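You operate a simulated robot arm through the tools that you are given. There is no shell and no other tool.

Carry out the task below with a simulated two-armed robot. There is one attempt and no reset: what you move stays moved.

Task
Mix 3 shots of orange and one of brown into the can under the spouts, then stir it even.
Fine: drip nothing; use a stick and stand it back in its pot; shut the valve, leave the tray out.

It is judged by the outcome, as a careful person would: the job done as asked, and still so three seconds after it is handed in. It fails if anything else is knocked over, pushed out of place, dropped, spilled or broken.

Robot
Two 7-joint arms with fingered hands on one trunk that stands fixed in place. Base frame: the origin is at the foot of the trunk, x ahead of it, y to its left, z up. Units: mm, rad, N and s.
The left shoulder is at [60, 166, 976], the right one opposite. With the tool pointing down near the work surface each hand reaches from about 360 to 860 mm from the base axis, measured 20 degrees to its own side. Payload 5 kg a hand.
The tool frame of a hand sits at the grasp point between the pads (the TCP): z along the fingers, y along the line on which they close. The tips reach 32 mm beyond it. The gripper opens to 160 mm; its body begins 89 mm behind the TCP. The gripper is a hand of 3 fingers: y runs from the thumb to the fingers, the wrist lies at [0, 0, -267] in the tool frame, and closing takes about 1.5 s.
Orientation is that of the tool frame in the base frame, as a unit quaternion [x, y, z, w]. With the fingers straight down and closing along the base's y, the tool's x points along the base's -x, its y along +y and its z along -z.

Tools
- The arms move only by the tool play_rows. It takes "left_steps", "right_steps" or both (then of equal length, played together; a hand with none holds still); each is one flat list of numbers, 7 for each row, row after row: the shift along the base's x, y, z in mm, then the turn, a rotation vector about the base's x, y, z in degrees, then the gripper command, from -1 (fully open) to 1 (shut), values between in proportion. In form: [dx, dy, dz, ax, ay, az, hand, dx, dy, dz, ax, ay, az, hand, ...]. A call has 1 to 20 rows; each row shifts and turns the commanded pose from where the row before left it. Each row takes 0.2 s and may step no farther than 50 mm and 0.15 rad from the row before; otherwise, or with a gripper value out of range, the whole call is refused. Where a pose cannot be reached the arm comes as near as it can. A force on the tool above 40 N (or 10 N above the force at the start of the call, whichever is more), or a blocked arm, ends the call early, and 0.2 s more pass. Each finger travels about 45 mm/s and halts on what it meets, pressing with about 29 N; the grip force reading is that of the motor and also rises with nothing between the fingers. The clock runs only during rows and for 0.2 s after the last one: add rows that do not move to give the fingers time. It gives the time, the measured TCP pose, the force on the tool (base axes), the opening and the grip force at its end, in the units of the frame above (readings bear some noise), with the torque about the TCP (base axes, N m) and any sound that the robot's microphone picked up, and new pictures: "show" is both (left out), scene, wrist or none (wrist: the cameras of the hands that moved).
- Cameras (640 x 400 px; columns grow to the right, rows downward): "scene" is now at [38.6, -56.4, 1625.8]; the picture's right is [-0.64, -0.77, 0.00], its down [-0.49, 0.41, -0.77] and it looks along [0.59, -0.49, -0.64] (base axes); focal length 316 px, centre (320, 200). "left" rides on the left gripper at [-65, -4, -116] in its tool frame; the picture's right is [0.06, -1.00, 0.00], its down [0.87, 0.05, -0.49] and it looks along [0.49, 0.03, 0.87] (tool axes); focal length 261 px, centre (320, 200). "right" rides on the right gripper at [65, -4, -116] in its tool frame; the picture's right is [0.06, 1.00, 0.00], its down [-0.87, 0.05, -0.49] and it looks along [-0.49, 0.03, 0.87] (tool axes); focal length 261 px, centre (320, 200). There is no depth. A picture from a camera that has moved, and an enlarged one, comes with that camera's place and axes in the base frame and with its lens.
- lift_body(by): slides the trunk up (or, below 0, down) by that many mm; the arms and the scene camera ride with it, the base frame stays. It gives what a move gives, with no picture.
- grasp_type(shape, hand): the hand has 3 fingers and takes this shape, open, in about a second: jaw (thumb against the fingers, like two jaws); tri (thumb and two fingers); tip (a fingertip pinch); poke (one finger out to press); point (the index stretched); flat (the hand flat); cup (the hand cupped); fist (a fist). The gripper value then closes the fingers along that shape, each until it touches; the sizes above hold for jaw. It gives what a move gives, with no picture.
- turn_head(pan, tilt): turns the head with the scene camera to pan (to the left, within 1.501 rad either way) and tilt (down, from -0.506 to 1.204), counted from straight ahead of the robot. It gives what a move gives, and a new picture of the scene camera.
- inspect(camera, box): a new picture of the part [left, top, right, bottom] of that camera's present view, enlarged. No time passes.
- hand_in(): hands the job in; it is judged then, once.

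Places have to be worked out from the pictures, the camera data and where the tool is seen. Open the grippers and draw the arms clear of the work before you hand the job in, unless the task says otherwise.

The tools are called after ">>>" as name(argument=value, ...) on one line, values as JSON. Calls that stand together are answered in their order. play_rows: Moves the arms, as the interface text tells. Its arguments: {"type":"object","properties":{"left_steps":{"type":"array","items":{"type":"number"}},"right_steps":{"type":"array","items":{"type":"number"}},"show":{"type":"string","enum":["both","scene","wrist","none"]}},"required":[]} The other tools are called the same way: lift_body (by) moves the trunk up or down; grasp_type (shape, hand) gives the hand a shape; turn_head (pan, tilt) turns the head that bears the scene camera; inspect (camera, box) takes an enlarged picture of a part of a camera's view; hand_in () hands the job in.

At the start:

```text
t: 0.0
left_eef_pos: [531.4, -18.4, 1284.5]
left_tcp_rot: [0.0, 1.0, 0.0, 0.0]
left_force: [-0.6, 0.1, 0.5]
left_torque: [-0.04, 0.0, 0.01]
left_gripper_width: 159.9
left_grip_force: 0.2
left_shape: jaw
right_eef_pos: [310.0, -326.6, 1366.3]
right_tcp_rot: [0.0, 1.0, 0.001, 0.0]
right_force: [-0.7, 0.0, 0.2]
right_torque: [0.0, 0.0, 0.03]
right_gripper_width: 159.6
right_grip_force: 0.0
right_shape: jaw
trunk travel left (down, up): [-525.0, 65.0]
head pan, tilt (commanded): [-0.698, 0.696]
```

scene: 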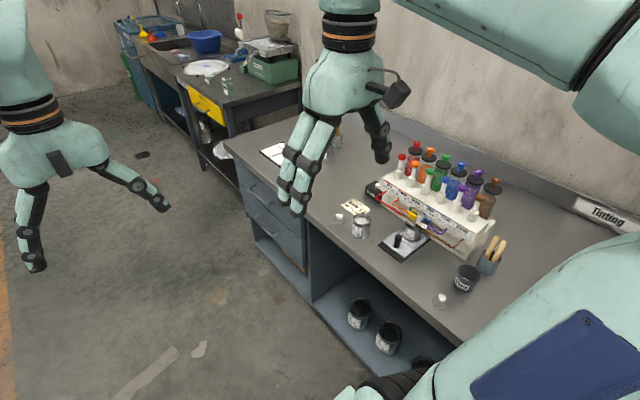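
right: 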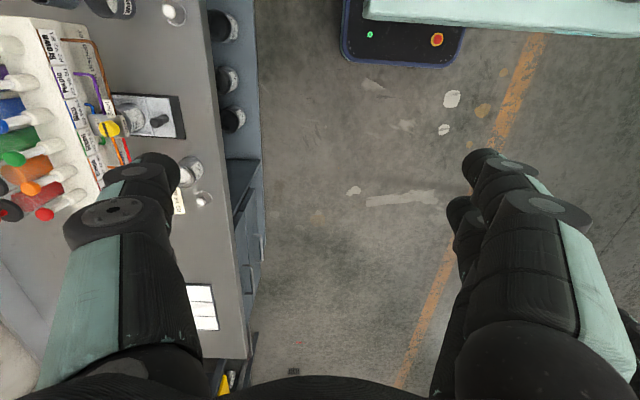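
left: 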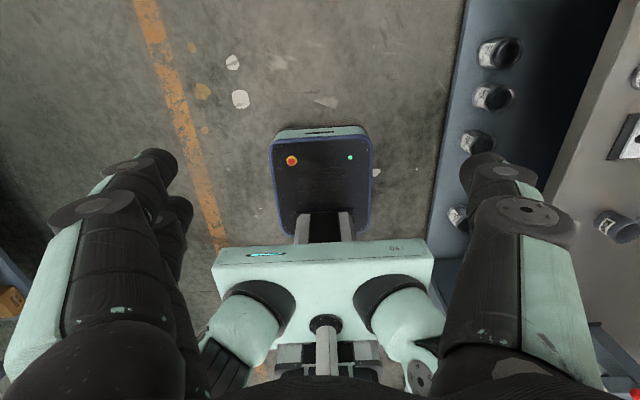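

I start by looking closer at the tinting station: the dispenser with coloured bottles, the can under the spouts, the stick pot and loose cans.

>>> inspect(camera="scene", box=[320, 130, 540, 300])

>>> inspect(camera="scene", box=[360, 180, 460, 270])

>>> inspect(camera="right", box=[0, 0, 240, 220])

```text
2.35 times, centred on (430, 215) of scene
camera zoom: at [38.6, -56.4, 1625.8], right [-0.64, -0.77, 0.0], down [-0.49, 0.41, -0.77], along [0.59, -0.49, -0.64], focal length 744 px, centre (61, 165)
```

zoom: 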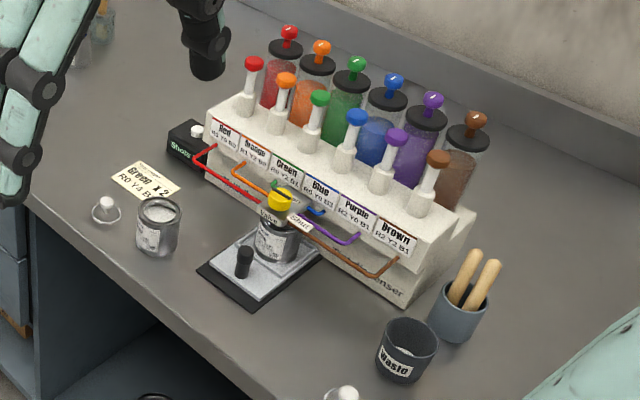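

```text
4.44 times, centred on (410, 225) of scene
camera zoom: at [38.6, -56.4, 1625.8], right [-0.64, -0.77, 0.0], down [-0.49, 0.41, -0.77], along [0.59, -0.49, -0.64], focal length 1404 px, centre (-80, 89)
```

zoom: 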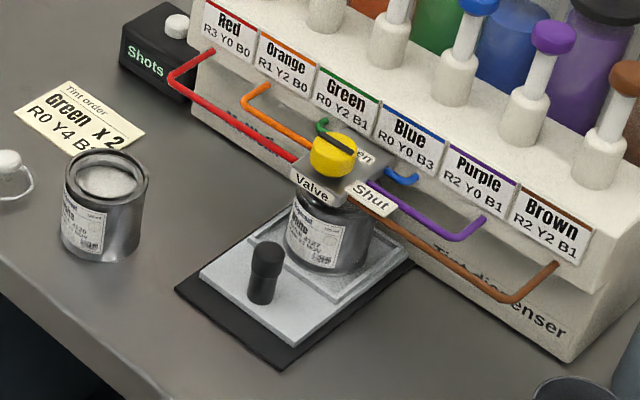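

```text
1.82 times, centred on (120, 110) of right
camera zoom: at [245.0, -332.0, 1482.7], right [-0.06, 1.0, 0.0], down [0.87, 0.05, 0.49], along [0.49, 0.03, -0.87], focal length 474 px, centre (684, 364)
```

zoom: 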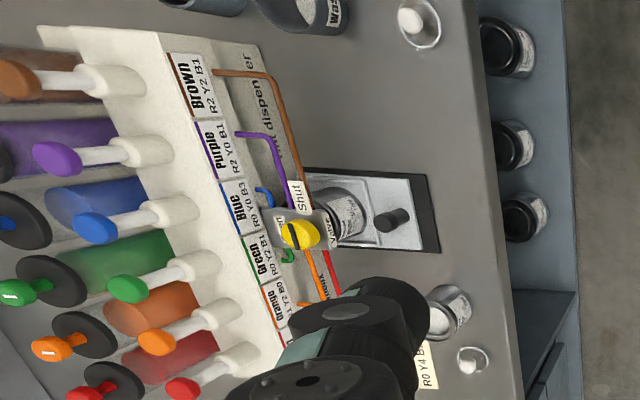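

The dispenser stands on the bench to the robot's right; I turn the head to centre it for a better look.

>>> turn_head(pan=-1.1, tilt=0.75)

```text
t: 0.9
left_eef_pos: [531.7, -19.7, 1283.8]
left_tcp_rot: [-0.001, 1.0, -0.001, 0.0]
left_force: [0.6, 0.0, -0.2]
left_torque: [0.02, 0.0, 0.02]
left_gripper_width: 160.1
left_grip_force: 0.2
left_shape: jaw
right_eef_pos: [311.2, -326.2, 1365.4]
right_tcp_rot: [0.0, 1.0, 0.001, 0.0]
right_force: [0.1, 0.8, -0.5]
right_torque: [0.0, 0.01, -0.01]
right_gripper_width: 160.0
right_grip_force: 0.0
right_shape: jaw
trunk travel left (down, up): [-525.0, 65.0]
head pan, tilt (commanded): [-1.1, 0.75]
camera scene: at [11.1, -75.5, 1621.3], right [-0.89, -0.45, 0.0], down [-0.31, 0.61, -0.73], along [0.33, -0.65, -0.68], focal length 316 px, centre (320, 200)
```

scene: 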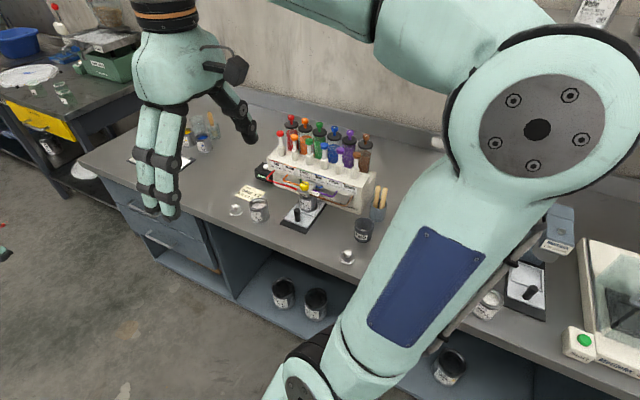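

>>> inspect(camera="scene", box=[225, 105, 401, 270])

>>> inspect(camera="scene", box=[265, 160, 345, 235])

>>> inspect(camera="scene", box=[440, 190, 640, 390])

>>> inspect(camera="scene", box=[100, 110, 280, 230])

```text
2.42 times, centred on (313, 188) of scene
camera zoom: at [11.1, -75.5, 1621.3], right [-0.89, -0.45, 0.0], down [-0.31, 0.61, -0.73], along [0.33, -0.65, -0.68], focal length 766 px, centre (337, 230)
```

zoom: 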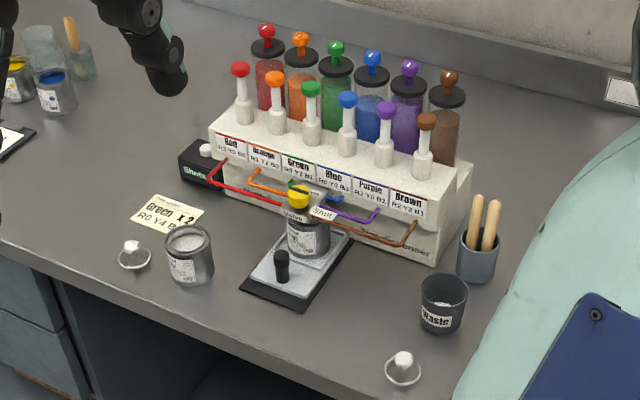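

```text
5.33 times, centred on (305, 198) of scene
camera zoom: at [11.1, -75.5, 1621.3], right [-0.89, -0.45, 0.0], down [-0.31, 0.61, -0.73], along [0.33, -0.65, -0.68], focal length 1685 px, centre (400, 213)
```

zoom: 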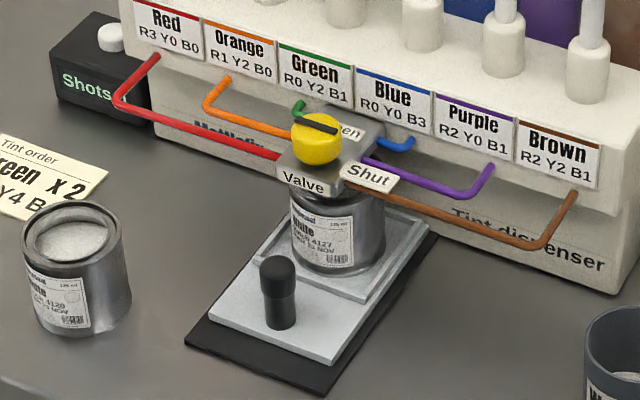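

```text
2.00 times, centred on (540, 290) of scene
camera zoom: at [11.1, -75.5, 1621.3], right [-0.89, -0.45, 0.0], down [-0.31, 0.61, -0.73], along [0.33, -0.65, -0.68], focal length 632 px, centre (-120, 20)
```

zoom: 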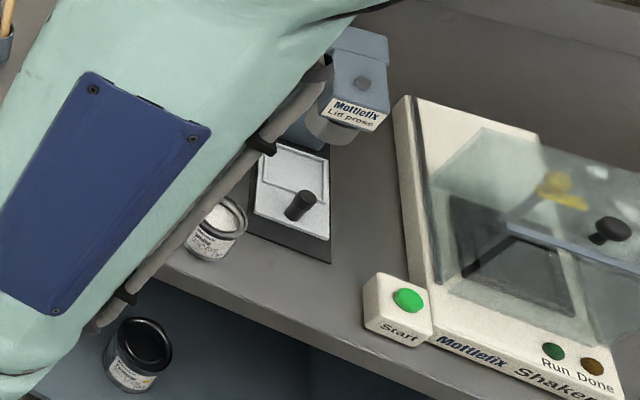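

```text
3.33 times, centred on (190, 170) of scene
camera zoom: at [11.1, -75.5, 1621.3], right [-0.89, -0.45, 0.0], down [-0.31, 0.61, -0.73], along [0.33, -0.65, -0.68], focal length 1053 px, centre (753, 300)
```

zoom: 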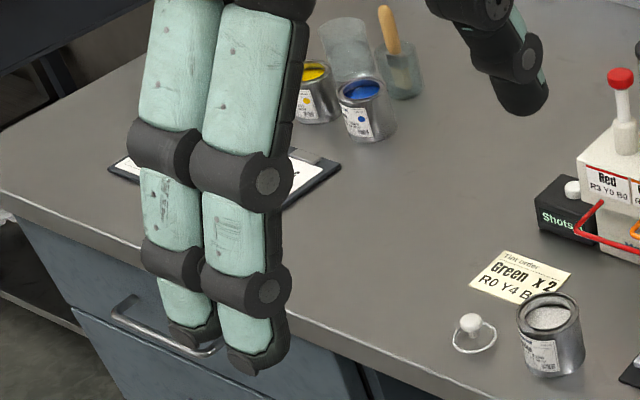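

The plunger row runs along base x (brown near x≈263, orange near x≈469, y≈-805, knob tops z≈1090), and the valve knob is near [385,-706,1005]. I bring the right hand over the front of the dispenser, turned so its wrist camera looks at the valve and can.

>>> play_rows(right_steps=[7, -20, -6, 0, 0, -8, -1, 7, -20, -6, 0, 0, -8, -1, 7, -20, -6, 0, 0, -8, -1, 7, -20, -6, 0, 0, -8, -1, 7, -20, -6, 0, 0, -8, -1, 7, -20, -6, 0, 0, -8, -1])

```text
t: 2.3
left_eef_pos: [532.1, -20.1, 1283.9]
left_tcp_rot: [0.0, 1.0, 0.0, 0.0]
left_force: [-0.2, -0.3, -0.6]
left_torque: [0.05, 0.02, -0.02]
left_gripper_width: 159.9
left_grip_force: 0.1
left_shape: jaw
right_eef_pos: [352.2, -446.1, 1327.9]
right_tcp_rot: [0.407, 0.913, 0.001, 0.002]
right_force: [-0.4, -0.1, 1.1]
right_torque: [0.01, -0.01, 0.01]
right_gripper_width: 159.9
right_grip_force: 0.1
right_shape: jaw
trunk travel left (down, up): [-525.0, 65.0]
head pan, tilt (commanded): [-1.1, 0.75]
camera scene: at [11.4, -76.1, 1621.3], right [-0.89, -0.45, 0.0], down [-0.31, 0.61, -0.73], along [0.33, -0.65, -0.68], focal length 316 px, centre (320, 200)
camera right: at [305.8, -402.5, 1446.4], right [0.7, 0.71, 0.0], down [0.62, -0.61, 0.49], along [0.35, -0.35, -0.87], focal length 261 px, centre (320, 200)
```

scene: 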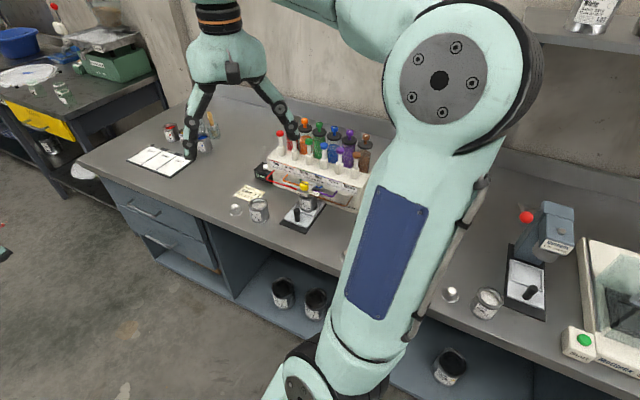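
right: 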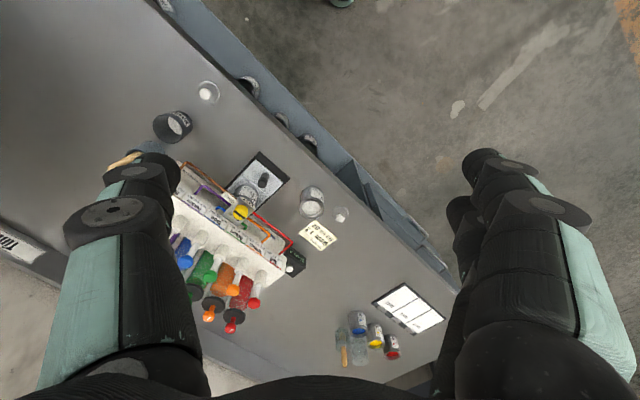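

The motion is clear; I continue turning the hand until the wrist camera looks straight toward the wall over the valve.

>>> play_rows(right_steps=[5, -18, -10, 0, 0, -8, -1, 5, -18, -10, 0, 0, -8, -1, 5, -18, -10, 0, 0, -8, -1, 5, -18, -10, 0, 0, -8, -1, 5, -18, -10, 0, 0, -8, -1, 0, 0, 0, 0, 0, -2, -1])

```text
t: 3.7
left_eef_pos: [531.8, -18.9, 1285.0]
left_tcp_rot: [0.0, 1.0, 0.0, 0.0]
left_force: [0.1, 0.2, -0.7]
left_torque: [-0.02, -0.04, 0.02]
left_gripper_width: 160.0
left_grip_force: 0.0
left_shape: jaw
right_eef_pos: [377.3, -535.6, 1279.2]
right_tcp_rot: [0.708, 0.706, 0.0, 0.001]
right_force: [0.5, 0.0, 0.4]
right_torque: [0.0, -0.05, -0.02]
right_gripper_width: 159.9
right_grip_force: 0.0
right_shape: jaw
trunk travel left (down, up): [-525.0, 65.0]
head pan, tilt (commanded): [-1.1, 0.75]
camera scene: at [10.7, -75.2, 1621.3], right [-0.89, -0.45, 0.0], down [-0.31, 0.61, -0.73], along [0.33, -0.65, -0.68], focal length 316 px, centre (320, 200)
camera right: at [372.8, -472.2, 1396.7], right [1.0, 0.06, 0.0], down [0.05, -0.87, 0.49], along [0.03, -0.49, -0.87], focal length 261 px, centre (320, 200)
```

scene: 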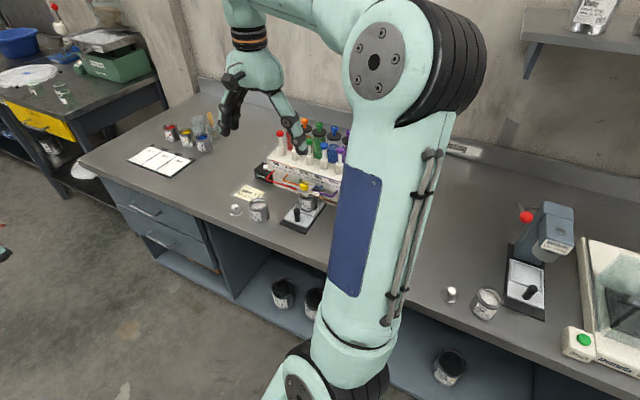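
right: 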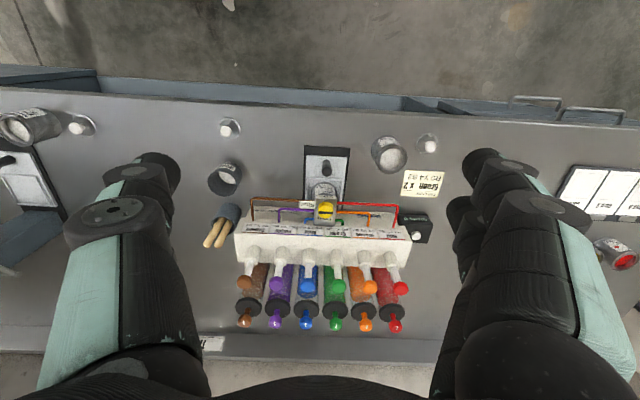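

This gives a good overhead view of the dispenser. I zoom in for details and measurements.

>>> inspect(camera="right", box=[200, 130, 440, 280])

>>> inspect(camera="right", box=[285, 140, 375, 240])

>>> inspect(camera="right", box=[180, 150, 260, 260])

>>> inspect(camera="right", box=[220, 230, 420, 340])

```text
2.67 times, centred on (320, 205) of right
camera zoom: at [372.8, -472.2, 1396.7], right [1.0, 0.06, 0.0], down [0.05, -0.87, 0.49], along [0.03, -0.49, -0.87], focal length 695 px, centre (320, 187)
```

zoom: 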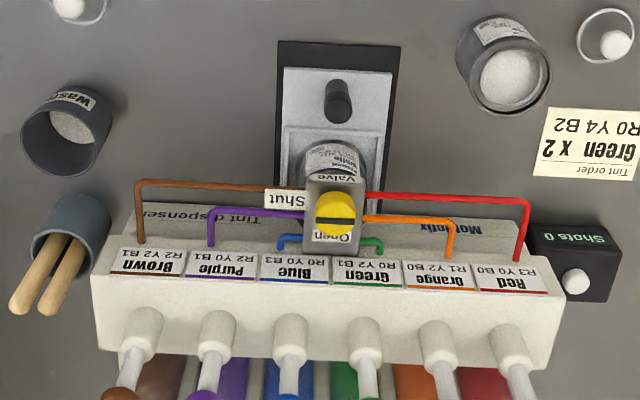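

```text
4.00 times, centred on (330, 190) of right
camera zoom: at [372.8, -472.2, 1396.7], right [1.0, 0.06, 0.0], down [0.05, -0.87, 0.49], along [0.03, -0.49, -0.87], focal length 1043 px, centre (280, 240)
```

zoom: 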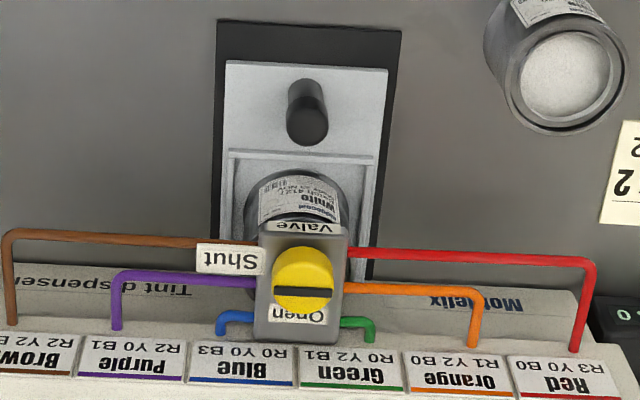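

```text
3.64 times, centred on (220, 205) of right
camera zoom: at [372.8, -472.2, 1396.7], right [1.0, 0.06, 0.0], down [0.05, -0.87, 0.49], along [0.03, -0.49, -0.87], focal length 948 px, centre (684, 182)
```

zoom: 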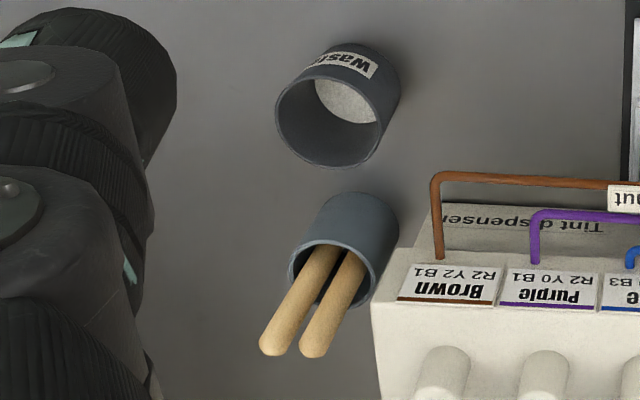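

```text
3.20 times, centred on (320, 285) of right
camera zoom: at [372.8, -472.2, 1396.7], right [1.0, 0.06, 0.0], down [0.05, -0.87, 0.49], along [0.03, -0.49, -0.87], focal length 834 px, centre (320, -72)
```

zoom: 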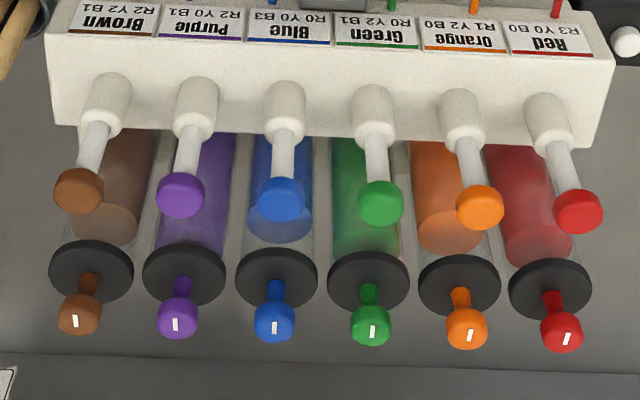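

The counter reads "Shots 0" and the valve bar lies towards "Shut". My triangulation gives: valve knob ≈[399,-730,976], orange plunger ≈[479,-816,1082], brown ≈[265,-816,1081], tray handle ≈[400,-680,910], sticks ≈[166/188,-819,985], table ≈852. I try the hand's shapes in free air to see their geometry.

>>> grasp_type(shape="tip", hand="right")

>>> inspect(camera="right", box=[0, 0, 640, 400])

>>> inspect(camera="scene", box=[180, 0, 360, 180])

```text
t: 4.6
left_eef_pos: [532.0, -19.5, 1284.4]
left_tcp_rot: [0.0, 1.0, 0.0, 0.0]
left_force: [1.1, 0.2, 0.3]
left_torque: [-0.02, -0.02, -0.01]
left_gripper_width: 160.1
left_grip_force: 0.1
left_shape: jaw
right_eef_pos: [377.2, -536.7, 1281.2]
right_tcp_rot: [0.707, 0.707, 0.0, 0.0]
right_force: [-0.2, 0.2, -0.7]
right_torque: [-0.01, 0.02, -0.03]
right_gripper_width: 159.8
right_grip_force: 0.1
right_shape: tip
trunk travel left (down, up): [-525.0, 65.0]
head pan, tilt (commanded): [-1.1, 0.75]
```

```text
1.00 times, centred on (320, 200) of right (not enlarged: the box is as wide or as high as the picture)
camera zoom: at [372.9, -472.5, 1396.4], right [1.0, 0.06, 0.0], down [0.05, -0.87, 0.49], along [0.03, -0.49, -0.87], focal length 261 px, centre (320, 200)
```

zoom: 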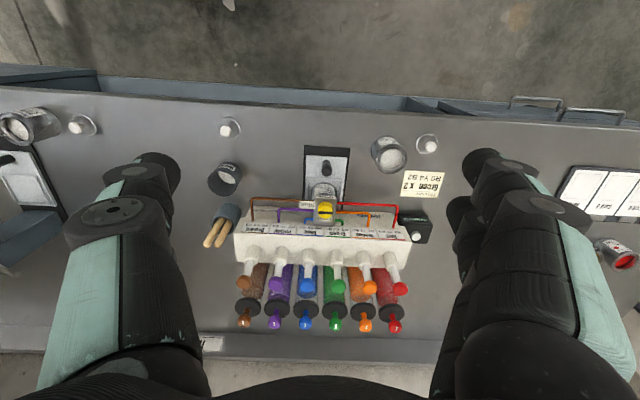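

```text
2.22 times, centred on (270, 90) of scene
camera zoom: at [11.1, -75.6, 1621.3], right [-0.89, -0.45, 0.0], down [-0.31, 0.61, -0.73], along [0.33, -0.65, -0.68], focal length 702 px, centre (431, 444)
```

zoom: 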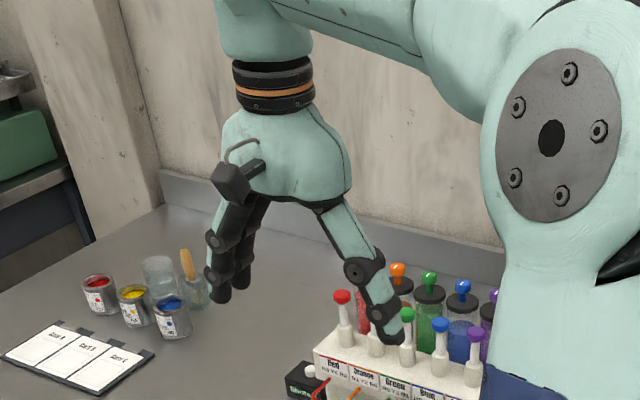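

The open tip shape looks like jaw; I close it in the air to see how the fingertips meet.

>>> play_rows(right_steps=[0, 0, 0, 0, 0, 0, 0.6, 0, 0, 0, 0, 0, 0, 0.6, 0, 0, 0, 0, 0, 0, 0.6, 0, 0, 0, 0, 0, 0, 0.6, 0, 0, 0, 0, 0, 0, 0.6, 0, 0, 0, 0, 0, 0, 0.6, 0, 0, 0, 0, 0, 0, 0.6], show="wrist")

>>> inspect(camera="scene", box=[180, 40, 340, 160])

```text
t: 6.2
left_eef_pos: [530.3, -19.1, 1284.5]
left_tcp_rot: [0.0, 1.0, 0.001, 0.0]
left_force: [1.1, -0.3, -0.8]
left_torque: [0.0, 0.01, 0.0]
left_gripper_width: 159.9
left_grip_force: 0.1
left_shape: jaw
right_eef_pos: [377.9, -534.7, 1279.4]
right_tcp_rot: [0.707, 0.707, -0.001, 0.0]
right_force: [-0.1, 0.3, 0.1]
right_torque: [0.0, 0.0, -0.03]
right_gripper_width: 32.6
right_grip_force: 0.0
right_shape: tip
trunk travel left (down, up): [-525.0, 65.0]
head pan, tilt (commanded): [-1.1, 0.75]
camera right: at [372.9, -472.5, 1396.4], right [1.0, 0.06, 0.0], down [0.05, -0.87, 0.49], along [0.03, -0.49, -0.87], focal length 261 px, centre (320, 200)
```

right: 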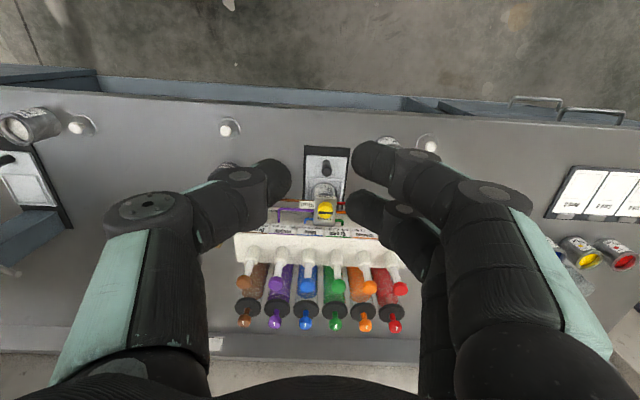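

```text
3.33 times, centred on (260, 100) of scene
camera zoom: at [11.0, -75.6, 1621.3], right [-0.89, -0.45, 0.0], down [-0.31, 0.61, -0.73], along [0.33, -0.65, -0.68], focal length 1053 px, centre (520, 533)
```

zoom: 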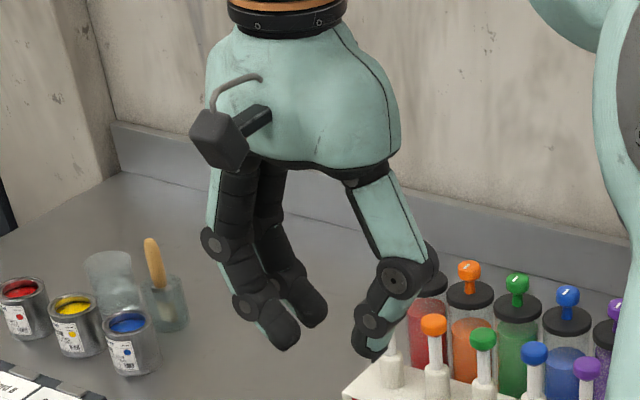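

I compare with the jaw shape at a similar closure.

>>> grasp_type(shape="jaw", hand="right")

>>> play_rows(right_steps=[0, 0, 0, 0, 0, 0, 0.6, 0, 0, 0, 0, 0, 0, 0.6, 0, 0, 0, 0, 0, 0, 0.6, 0, 0, 0, 0, 0, 0, 0.6, 0, 0, 0, 0, 0, 0, 0.6, 0, 0, 0, 0, 0, 0, 0.6, 0, 0, 0, 0, 0, 0, 0.6], show="wrist")

>>> inspect(camera="scene", box=[180, 40, 340, 160])

```text
t: 7.1
left_eef_pos: [532.2, -19.6, 1284.1]
left_tcp_rot: [0.0, 1.0, -0.001, 0.0]
left_force: [1.2, 0.8, 0.4]
left_torque: [0.02, 0.0, -0.01]
left_gripper_width: 160.0
left_grip_force: 0.1
left_shape: jaw
right_eef_pos: [376.0, -536.3, 1280.0]
right_tcp_rot: [0.707, 0.707, 0.0, 0.0]
right_force: [0.3, -0.4, -0.2]
right_torque: [0.02, -0.02, -0.03]
right_gripper_width: 160.0
right_grip_force: 0.1
right_shape: jaw
trunk travel left (down, up): [-525.0, 65.0]
head pan, tilt (commanded): [-1.1, 0.75]
```

```text
t: 8.7
left_eef_pos: [530.5, -19.4, 1283.4]
left_tcp_rot: [0.0, 1.0, 0.0, 0.0]
left_force: [-0.3, 0.5, 1.0]
left_torque: [-0.03, -0.03, -0.01]
left_gripper_width: 160.0
left_grip_force: 0.1
left_shape: jaw
right_eef_pos: [377.3, -536.1, 1278.7]
right_tcp_rot: [0.707, 0.707, 0.001, 0.0]
right_force: [-0.3, -0.5, -0.2]
right_torque: [0.0, 0.01, 0.01]
right_gripper_width: 32.3
right_grip_force: 0.0
right_shape: jaw
trunk travel left (down, up): [-525.0, 65.0]
head pan, tilt (commanded): [-1.1, 0.75]
camera right: at [372.9, -472.5, 1396.4], right [1.0, 0.06, 0.0], down [0.05, -0.87, 0.49], along [0.03, -0.49, -0.87], focal length 261 px, centre (320, 200)
```

right: 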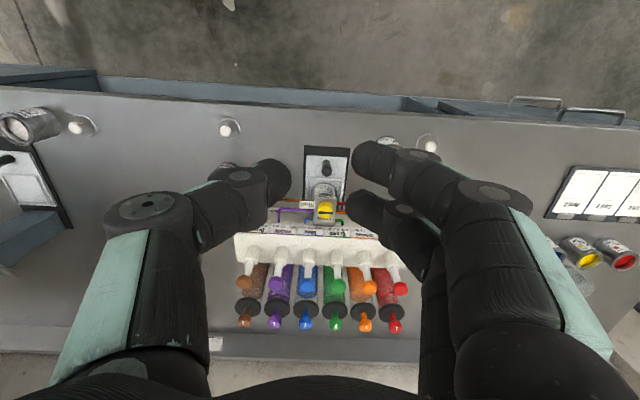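

```text
3.33 times, centred on (260, 100) of scene
camera zoom: at [11.0, -75.7, 1621.3], right [-0.89, -0.45, 0.0], down [-0.31, 0.61, -0.73], along [0.33, -0.65, -0.68], focal length 1053 px, centre (520, 533)
```

zoom: 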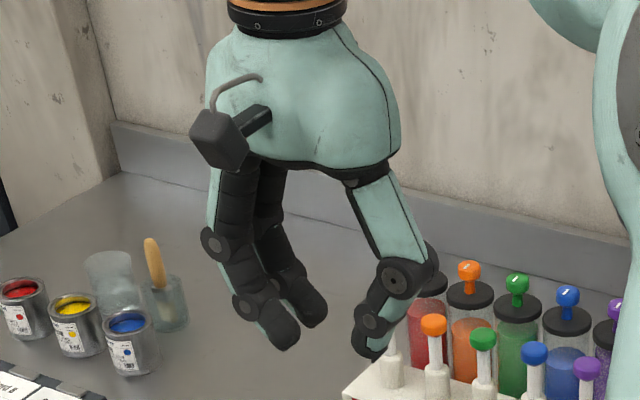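

Jaw and tip look alike, so I'll use jaw for gripping. I check the "poke" shape for pressing plungers.

>>> grasp_type(shape="poke", hand="right")

>>> inspect(camera="right", box=[0, 0, 640, 400])

>>> inspect(camera="scene", box=[180, 40, 340, 160])

```text
t: 9.6
left_eef_pos: [532.7, -18.9, 1283.8]
left_tcp_rot: [0.0, 1.0, 0.0, 0.0]
left_force: [-0.3, 0.4, -0.3]
left_torque: [0.0, 0.03, 0.0]
left_gripper_width: 159.6
left_grip_force: 0.2
left_shape: jaw
right_eef_pos: [376.6, -537.2, 1280.2]
right_tcp_rot: [0.707, 0.707, 0.0, 0.0]
right_force: [0.3, 0.1, 0.1]
right_torque: [0.01, 0.0, -0.01]
right_gripper_width: 0.0
right_grip_force: 0.0
right_shape: poke
trunk travel left (down, up): [-525.0, 65.0]
head pan, tilt (commanded): [-1.1, 0.75]
```

```text
1.00 times, centred on (320, 200) of right (not enlarged: the box is as wide or as high as the picture)
camera zoom: at [372.9, -472.5, 1396.4], right [1.0, 0.06, 0.0], down [0.05, -0.87, 0.49], along [0.03, -0.49, -0.87], focal length 261 px, centre (320, 200)
```

zoom: 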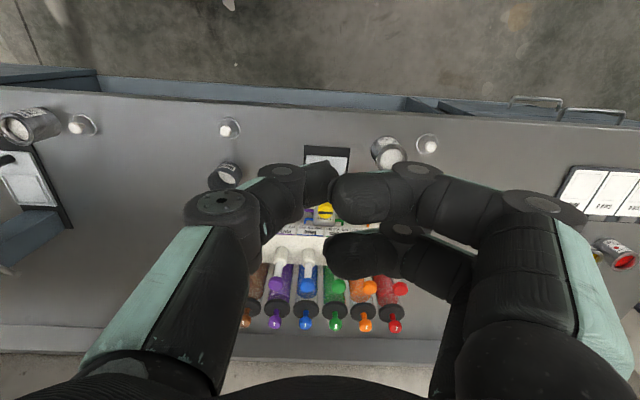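

```text
3.33 times, centred on (260, 100) of scene
camera zoom: at [11.0, -75.6, 1621.3], right [-0.89, -0.45, 0.0], down [-0.31, 0.61, -0.73], along [0.33, -0.65, -0.68], focal length 1053 px, centre (520, 533)
```

zoom: 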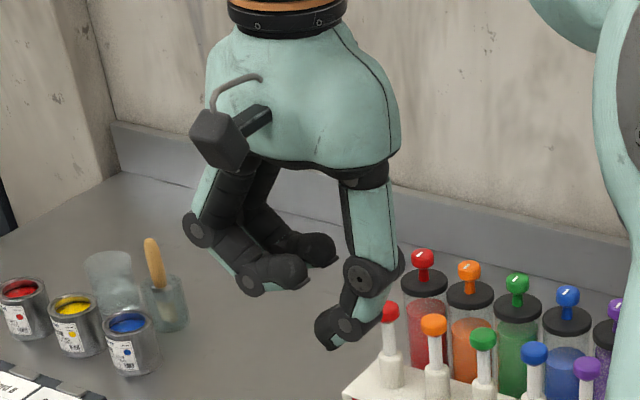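

The shape may still be moving; I let it settle and look again.

>>> play_rows(right_steps=[0, 0, 0, 0, 0, 0, -1, 0, 0, 0, 0, 0, 0, -1, 0, 0, 0, 0, 0, 0, -1, 0, 0, 0, 0, 0, 0, -1, 0, 0, 0, 0, 0, 0, -1], show="wrist")

>>> inspect(camera="scene", box=[180, 40, 340, 160])

```text
t: 10.8
left_eef_pos: [531.2, -18.3, 1283.3]
left_tcp_rot: [0.001, 1.0, 0.0, -0.001]
left_force: [-0.5, 0.1, -0.4]
left_torque: [-0.05, -0.01, -0.04]
left_gripper_width: 159.9
left_grip_force: 0.1
left_shape: jaw
right_eef_pos: [376.7, -535.5, 1279.5]
right_tcp_rot: [0.707, 0.707, 0.0, 0.0]
right_force: [0.5, 0.8, 0.4]
right_torque: [-0.01, 0.02, 0.0]
right_gripper_width: 0.0
right_grip_force: 0.1
right_shape: poke
trunk travel left (down, up): [-525.0, 65.0]
head pan, tilt (commanded): [-1.1, 0.75]
camera right: at [372.9, -472.5, 1396.4], right [1.0, 0.06, 0.0], down [0.05, -0.87, 0.49], along [0.03, -0.49, -0.87], focal length 261 px, centre (320, 200)
```

right: 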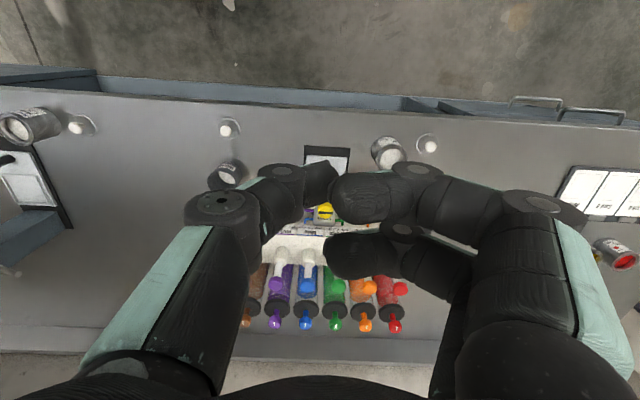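

```text
3.33 times, centred on (260, 100) of scene
camera zoom: at [11.0, -75.6, 1621.3], right [-0.89, -0.45, 0.0], down [-0.31, 0.61, -0.73], along [0.33, -0.65, -0.68], focal length 1053 px, centre (520, 533)
```

zoom: 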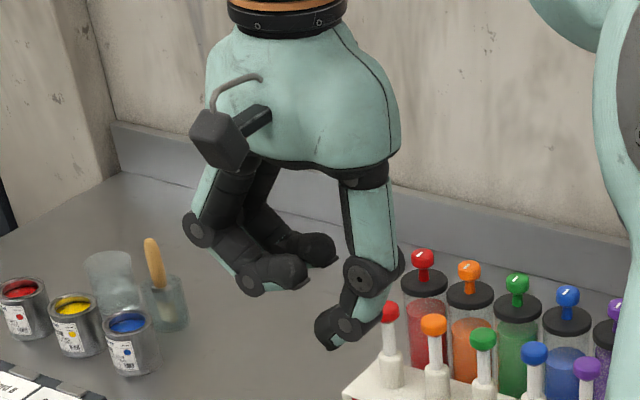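

In poke the thumb sticks out with the fingers curled beside it; a closed jaw is slimmer and better known, so I'll press with that. I return to jaw, opened, and move lower over the valve for a close look.

>>> grasp_type(shape="jaw", hand="right")

>>> play_rows(right_steps=[4, -32, -35, 0, 0, 0, -1, 4, -32, -35, 0, 0, 0, -1, 4, -32, -35, 0, 0, 0, -1, 4, -32, -35, 0, 0, 0, -1, 4, -32, -35, 0, 0, 0, -1, 2, -6, -5, 0, 0, 0, -1, 0, 0, 0, 0, 0, 0, -1])

```text
t: 11.7
left_eef_pos: [531.8, -19.2, 1284.0]
left_tcp_rot: [0.0, 1.0, 0.0, 0.001]
left_force: [-0.1, 0.1, 0.4]
left_torque: [-0.03, -0.03, 0.02]
left_gripper_width: 159.8
left_grip_force: 0.1
left_shape: jaw
right_eef_pos: [378.1, -536.5, 1279.9]
right_tcp_rot: [0.707, 0.707, 0.0, 0.0]
right_force: [0.1, -0.8, -0.1]
right_torque: [0.0, -0.02, -0.01]
right_gripper_width: 160.0
right_grip_force: 0.1
right_shape: jaw
trunk travel left (down, up): [-525.0, 65.0]
head pan, tilt (commanded): [-1.1, 0.75]
```

```text
t: 13.3
left_eef_pos: [531.5, -19.4, 1283.9]
left_tcp_rot: [0.0, 1.0, 0.0, 0.0]
left_force: [0.7, -0.3, 0.5]
left_torque: [-0.02, -0.01, -0.01]
left_gripper_width: 160.2
left_grip_force: 0.1
left_shape: jaw
right_eef_pos: [399.3, -703.1, 1099.0]
right_tcp_rot: [0.707, 0.707, 0.0, 0.001]
right_force: [-0.2, -0.2, 0.3]
right_torque: [0.04, 0.02, -0.03]
right_gripper_width: 159.9
right_grip_force: 0.1
right_shape: jaw
trunk travel left (down, up): [-525.0, 65.0]
head pan, tilt (commanded): [-1.1, 0.75]
camera scene: at [11.2, -76.2, 1621.2], right [-0.89, -0.45, 0.0], down [-0.31, 0.61, -0.73], along [0.33, -0.65, -0.68], focal length 316 px, centre (320, 200)
camera right: at [394.7, -639.1, 1216.2], right [1.0, 0.06, 0.0], down [0.05, -0.87, 0.49], along [0.03, -0.49, -0.87], focal length 261 px, centre (320, 200)
```

scene: 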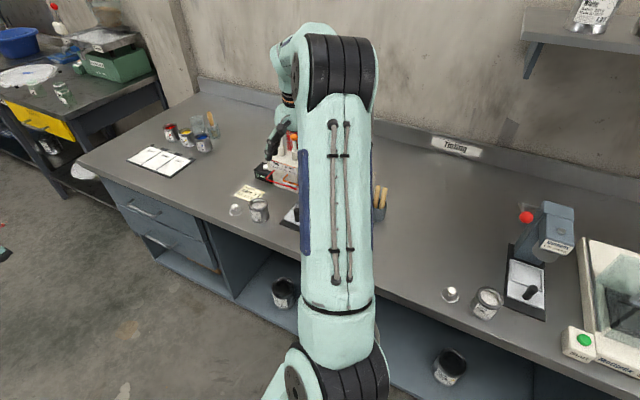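
right: 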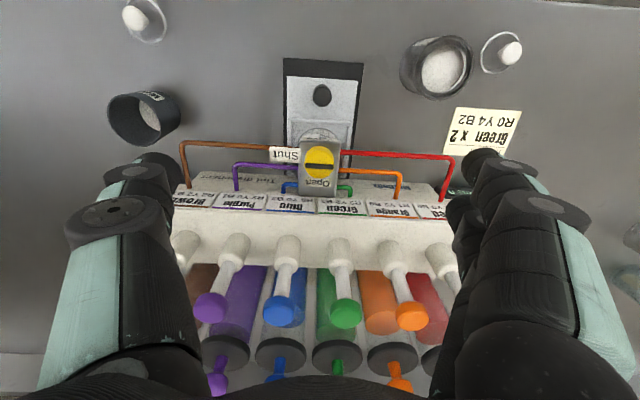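

Close view of the valve; I zoom in to see the knob's pointer and the block.

>>> inspect(camera="right", box=[265, 60, 385, 210])

>>> inspect(camera="right", box=[160, 120, 480, 400])

>>> inspect(camera="scene", box=[220, 80, 420, 240])

```text
2.67 times, centred on (325, 135) of right
camera zoom: at [394.7, -639.1, 1216.2], right [1.0, 0.06, 0.0], down [0.05, -0.87, 0.49], along [0.03, -0.49, -0.87], focal length 695 px, centre (307, 373)
```

zoom: 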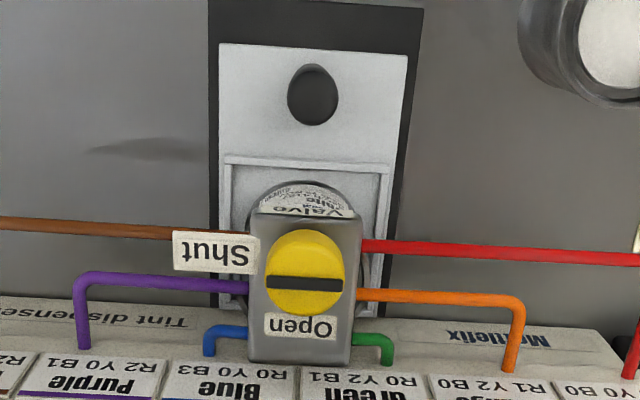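

```text
1.43 times, centred on (320, 260) of right
camera zoom: at [394.7, -639.1, 1216.2], right [1.0, 0.06, 0.0], down [0.05, -0.87, 0.49], along [0.03, -0.49, -0.87], focal length 372 px, centre (320, 114)
```

zoom: 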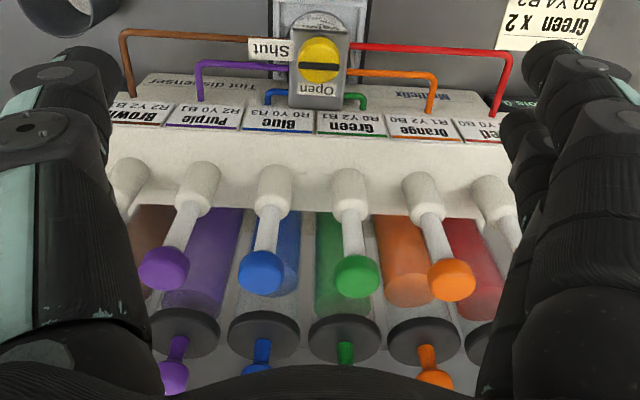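

```text
2.50 times, centred on (320, 160) of scene
camera zoom: at [11.2, -76.2, 1621.2], right [-0.89, -0.45, 0.0], down [-0.31, 0.61, -0.73], along [0.33, -0.65, -0.68], focal length 790 px, centre (320, 300)
```

zoom: 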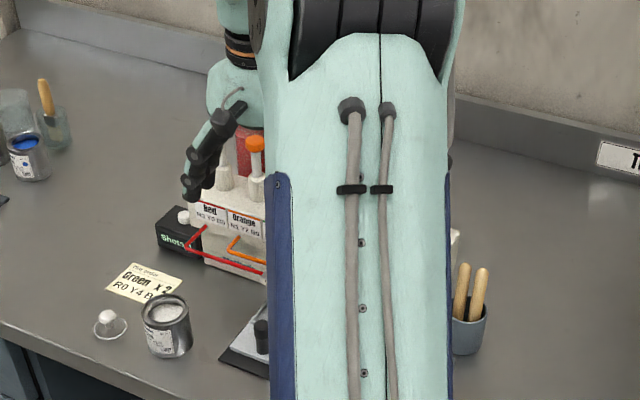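

The bar lies along x toward "Shut", so it's shut; turning it +90° about z points it at "Open". Knob axis ≈[400,-735], top z≈978, Ø≈29. I turn the hand to yaw -125°, narrow the jaw, and lower above the knob.

>>> play_rows(right_steps=[0, -6, -8, 0, 0, -7, -0.6, 0, -6, -8, 0, 0, -7, -0.2, 0, -6, -8, 0, 0, -7, 0.2, 0, -6, -8, 0, 0, -7, 0.4, 0, -6, -8, 0, 0, -7, 0.45, 0, 0, 0, 0, 0, 0, 0.45, 0, 0, 0, 0, 0, 0, 0.45, 0, 0, 0, 0, 0, 0, 0.45])

```text
t: 15.1
left_eef_pos: [531.7, -18.7, 1284.3]
left_tcp_rot: [0.0, 1.0, 0.0, 0.0]
left_force: [-0.3, 0.3, -1.4]
left_torque: [0.0, -0.05, -0.02]
left_gripper_width: 159.8
left_grip_force: 0.1
left_shape: jaw
right_eef_pos: [399.2, -733.3, 1060.0]
right_tcp_rot: [0.888, 0.461, 0.0, 0.0]
right_force: [0.3, 0.1, -1.0]
right_torque: [0.0, 0.05, 0.01]
right_gripper_width: 44.4
right_grip_force: 0.0
right_shape: jaw
trunk travel left (down, up): [-525.0, 65.0]
head pan, tilt (commanded): [-1.1, 0.75]
camera scene: at [11.0, -75.6, 1621.3], right [-0.89, -0.45, 0.0], down [-0.31, 0.61, -0.73], along [0.33, -0.65, -0.68], focal length 316 px, centre (320, 200)
camera right: at [433.3, -678.4, 1176.3], right [0.85, -0.52, 0.0], down [-0.45, -0.74, 0.49], along [-0.26, -0.42, -0.87], focal length 261 px, centre (320, 200)
```

scene: 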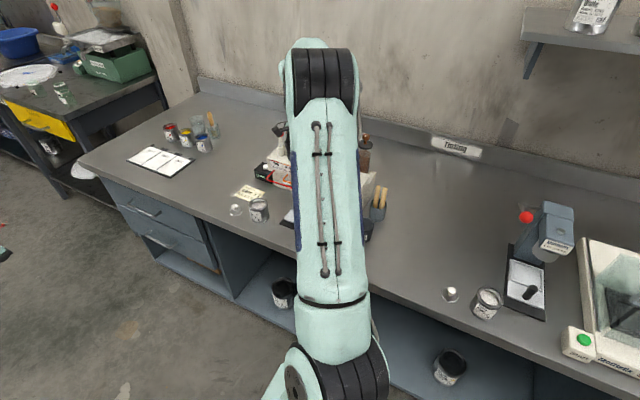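
right: 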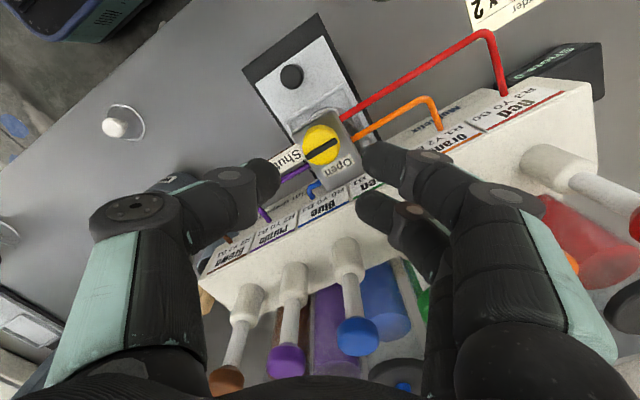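

The knob sits right on the tool axis. I lower to z≈1012 and check clearances.

>>> play_rows(right_steps=[0, 0, -10, 0, 0, 0, 0.45, 0, 0, -10, 0, 0, 0, 0.45, 0, 0, -10, 0, 0, 0, 0.45, 0, 0, -10, 0, 0, 0, 0.45, 0, 0, -8, 0, 0, 0, 0.45], show="wrist")

>>> inspect(camera="right", box=[220, 100, 440, 260])

```text
t: 16.3
left_eef_pos: [530.9, -19.2, 1283.6]
left_tcp_rot: [0.0, 1.0, 0.0, 0.001]
left_force: [0.5, 0.5, -0.7]
left_torque: [0.01, 0.04, -0.03]
left_gripper_width: 160.1
left_grip_force: 0.0
left_shape: jaw
right_eef_pos: [399.6, -732.2, 1012.6]
right_tcp_rot: [0.887, 0.462, 0.001, 0.0]
right_force: [-0.9, -0.3, 0.1]
right_torque: [0.01, 0.0, -0.03]
right_gripper_width: 44.3
right_grip_force: 0.1
right_shape: jaw
trunk travel left (down, up): [-525.0, 65.0]
head pan, tilt (commanded): [-1.1, 0.75]
camera right: at [433.4, -678.7, 1128.8], right [0.85, -0.52, 0.0], down [-0.45, -0.74, 0.49], along [-0.26, -0.42, -0.87], focal length 261 px, centre (320, 200)
```

right: 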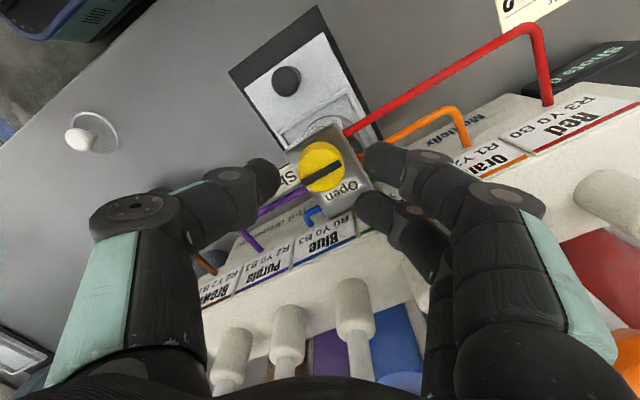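

```text
2.50 times, centred on (330, 180) of right
camera zoom: at [433.4, -678.7, 1128.8], right [0.85, -0.52, 0.0], down [-0.45, -0.74, 0.49], along [-0.26, -0.42, -0.87], focal length 652 px, centre (295, 250)
```

zoom: 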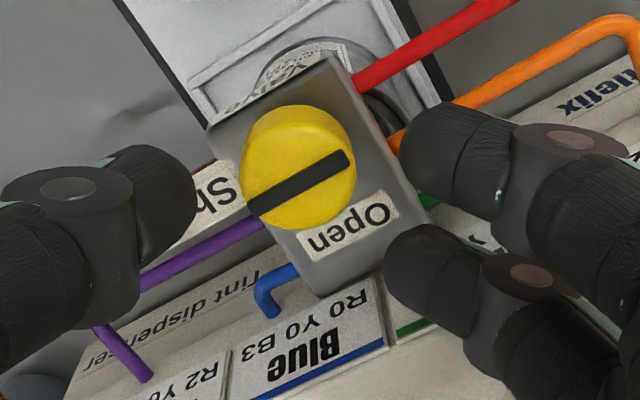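

Pointer end of the bar touches the knob edge on the "Shut" side. I shift 2 mm, lower so the fingertips straddle the knob, then close on it.

>>> play_rows(right_steps=[0, -2.5, -7, 0, 0, 0, 0.45, 0, 0, -6, 0, 0, 0, 0.45, 0, 0, 0, 0, 0, 0, 0.45, 0, 0, 0, 0, 0, 0, 1, 0, 0, 0, 0, 0, 0, 1, 0, 0, 0, 0, 0, 0, 1], show="wrist")

>>> inspect(camera="right", box=[220, 100, 440, 260])

```text
t: 17.7
left_eef_pos: [531.5, -17.8, 1284.1]
left_tcp_rot: [0.0, 1.0, -0.001, -0.001]
left_force: [0.2, 0.3, 0.3]
left_torque: [0.0, 0.01, -0.02]
left_gripper_width: 159.9
left_grip_force: 0.0
left_shape: jaw
right_eef_pos: [399.3, -732.8, 999.2]
right_tcp_rot: [0.887, 0.461, 0.0, -0.001]
right_force: [-0.1, 13.2, 5.8]
right_torque: [0.31, 0.03, -0.02]
right_gripper_width: 21.5
right_grip_force: 29.0
right_shape: jaw
trunk travel left (down, up): [-525.0, 65.0]
head pan, tilt (commanded): [-1.1, 0.75]
camera right: at [433.4, -679.0, 1115.7], right [0.85, -0.52, 0.0], down [-0.45, -0.74, 0.49], along [-0.26, -0.42, -0.87], focal length 261 px, centre (320, 200)
```

right: 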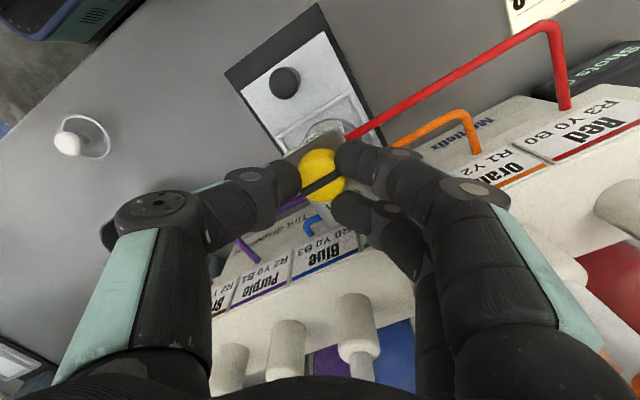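

```text
2.50 times, centred on (330, 180) of right
camera zoom: at [433.4, -679.0, 1115.7], right [0.85, -0.52, 0.0], down [-0.45, -0.74, 0.49], along [-0.26, -0.42, -0.87], focal length 652 px, centre (295, 250)
```

zoom: 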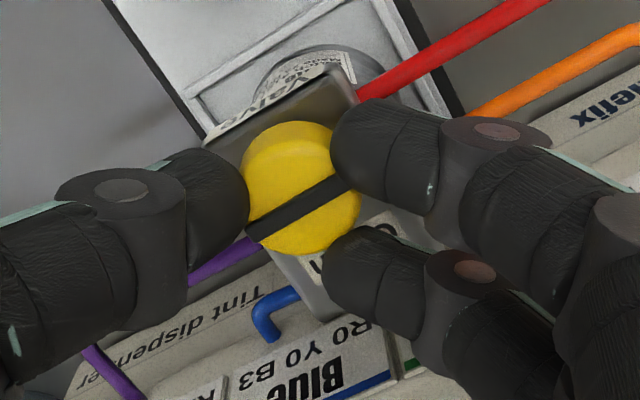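

Gripped (29 N). There's a 13 N sideways load in y, so I relieve 1.5 mm and begin turning +30°, checking the forces.

>>> play_rows(right_steps=[0, 1.5, 0, 0, 0, 0, 1, 0, 0, 0, 0, 0, 6, 1, 0, 0, 0, 0, 0, 6, 1, 0, 0, 0, 0, 0, 6, 1, 0, 0, 0, 0, 0, 6, 1, 0, 0, 0, 0, 0, 6, 1], show="wrist")

>>> inspect(camera="right", box=[220, 100, 440, 260])

```text
t: 19.1
left_eef_pos: [530.3, -19.1, 1284.5]
left_tcp_rot: [0.0, 1.0, 0.0, -0.001]
left_force: [1.1, -0.2, -0.2]
left_torque: [0.03, -0.01, -0.03]
left_gripper_width: 160.1
left_grip_force: 0.1
left_shape: jaw
right_eef_pos: [398.3, -730.7, 999.5]
right_tcp_rot: [0.737, 0.675, 0.0, 0.0]
right_force: [-2.3, 6.8, 1.0]
right_torque: [0.19, 0.01, -0.03]
right_gripper_width: 20.4
right_grip_force: 28.8
right_shape: jaw
trunk travel left (down, up): [-525.0, 65.0]
head pan, tilt (commanded): [-1.1, 0.75]
camera right: at [400.1, -669.4, 1116.1], right [1.0, -0.02, 0.0], down [-0.02, -0.87, 0.49], along [-0.01, -0.49, -0.87], focal length 261 px, centre (320, 200)
```

right: 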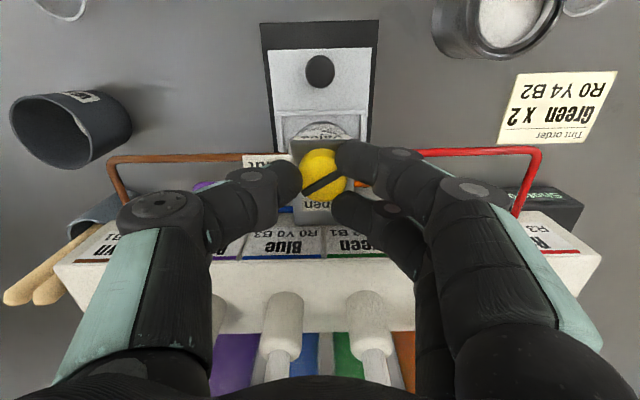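

```text
2.50 times, centred on (330, 180) of right
camera zoom: at [400.1, -669.4, 1116.1], right [1.0, -0.02, 0.0], down [-0.02, -0.87, 0.49], along [-0.01, -0.49, -0.87], focal length 652 px, centre (295, 250)
```

zoom: 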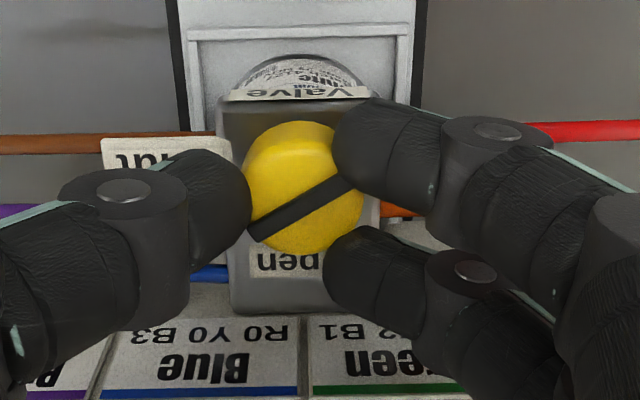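

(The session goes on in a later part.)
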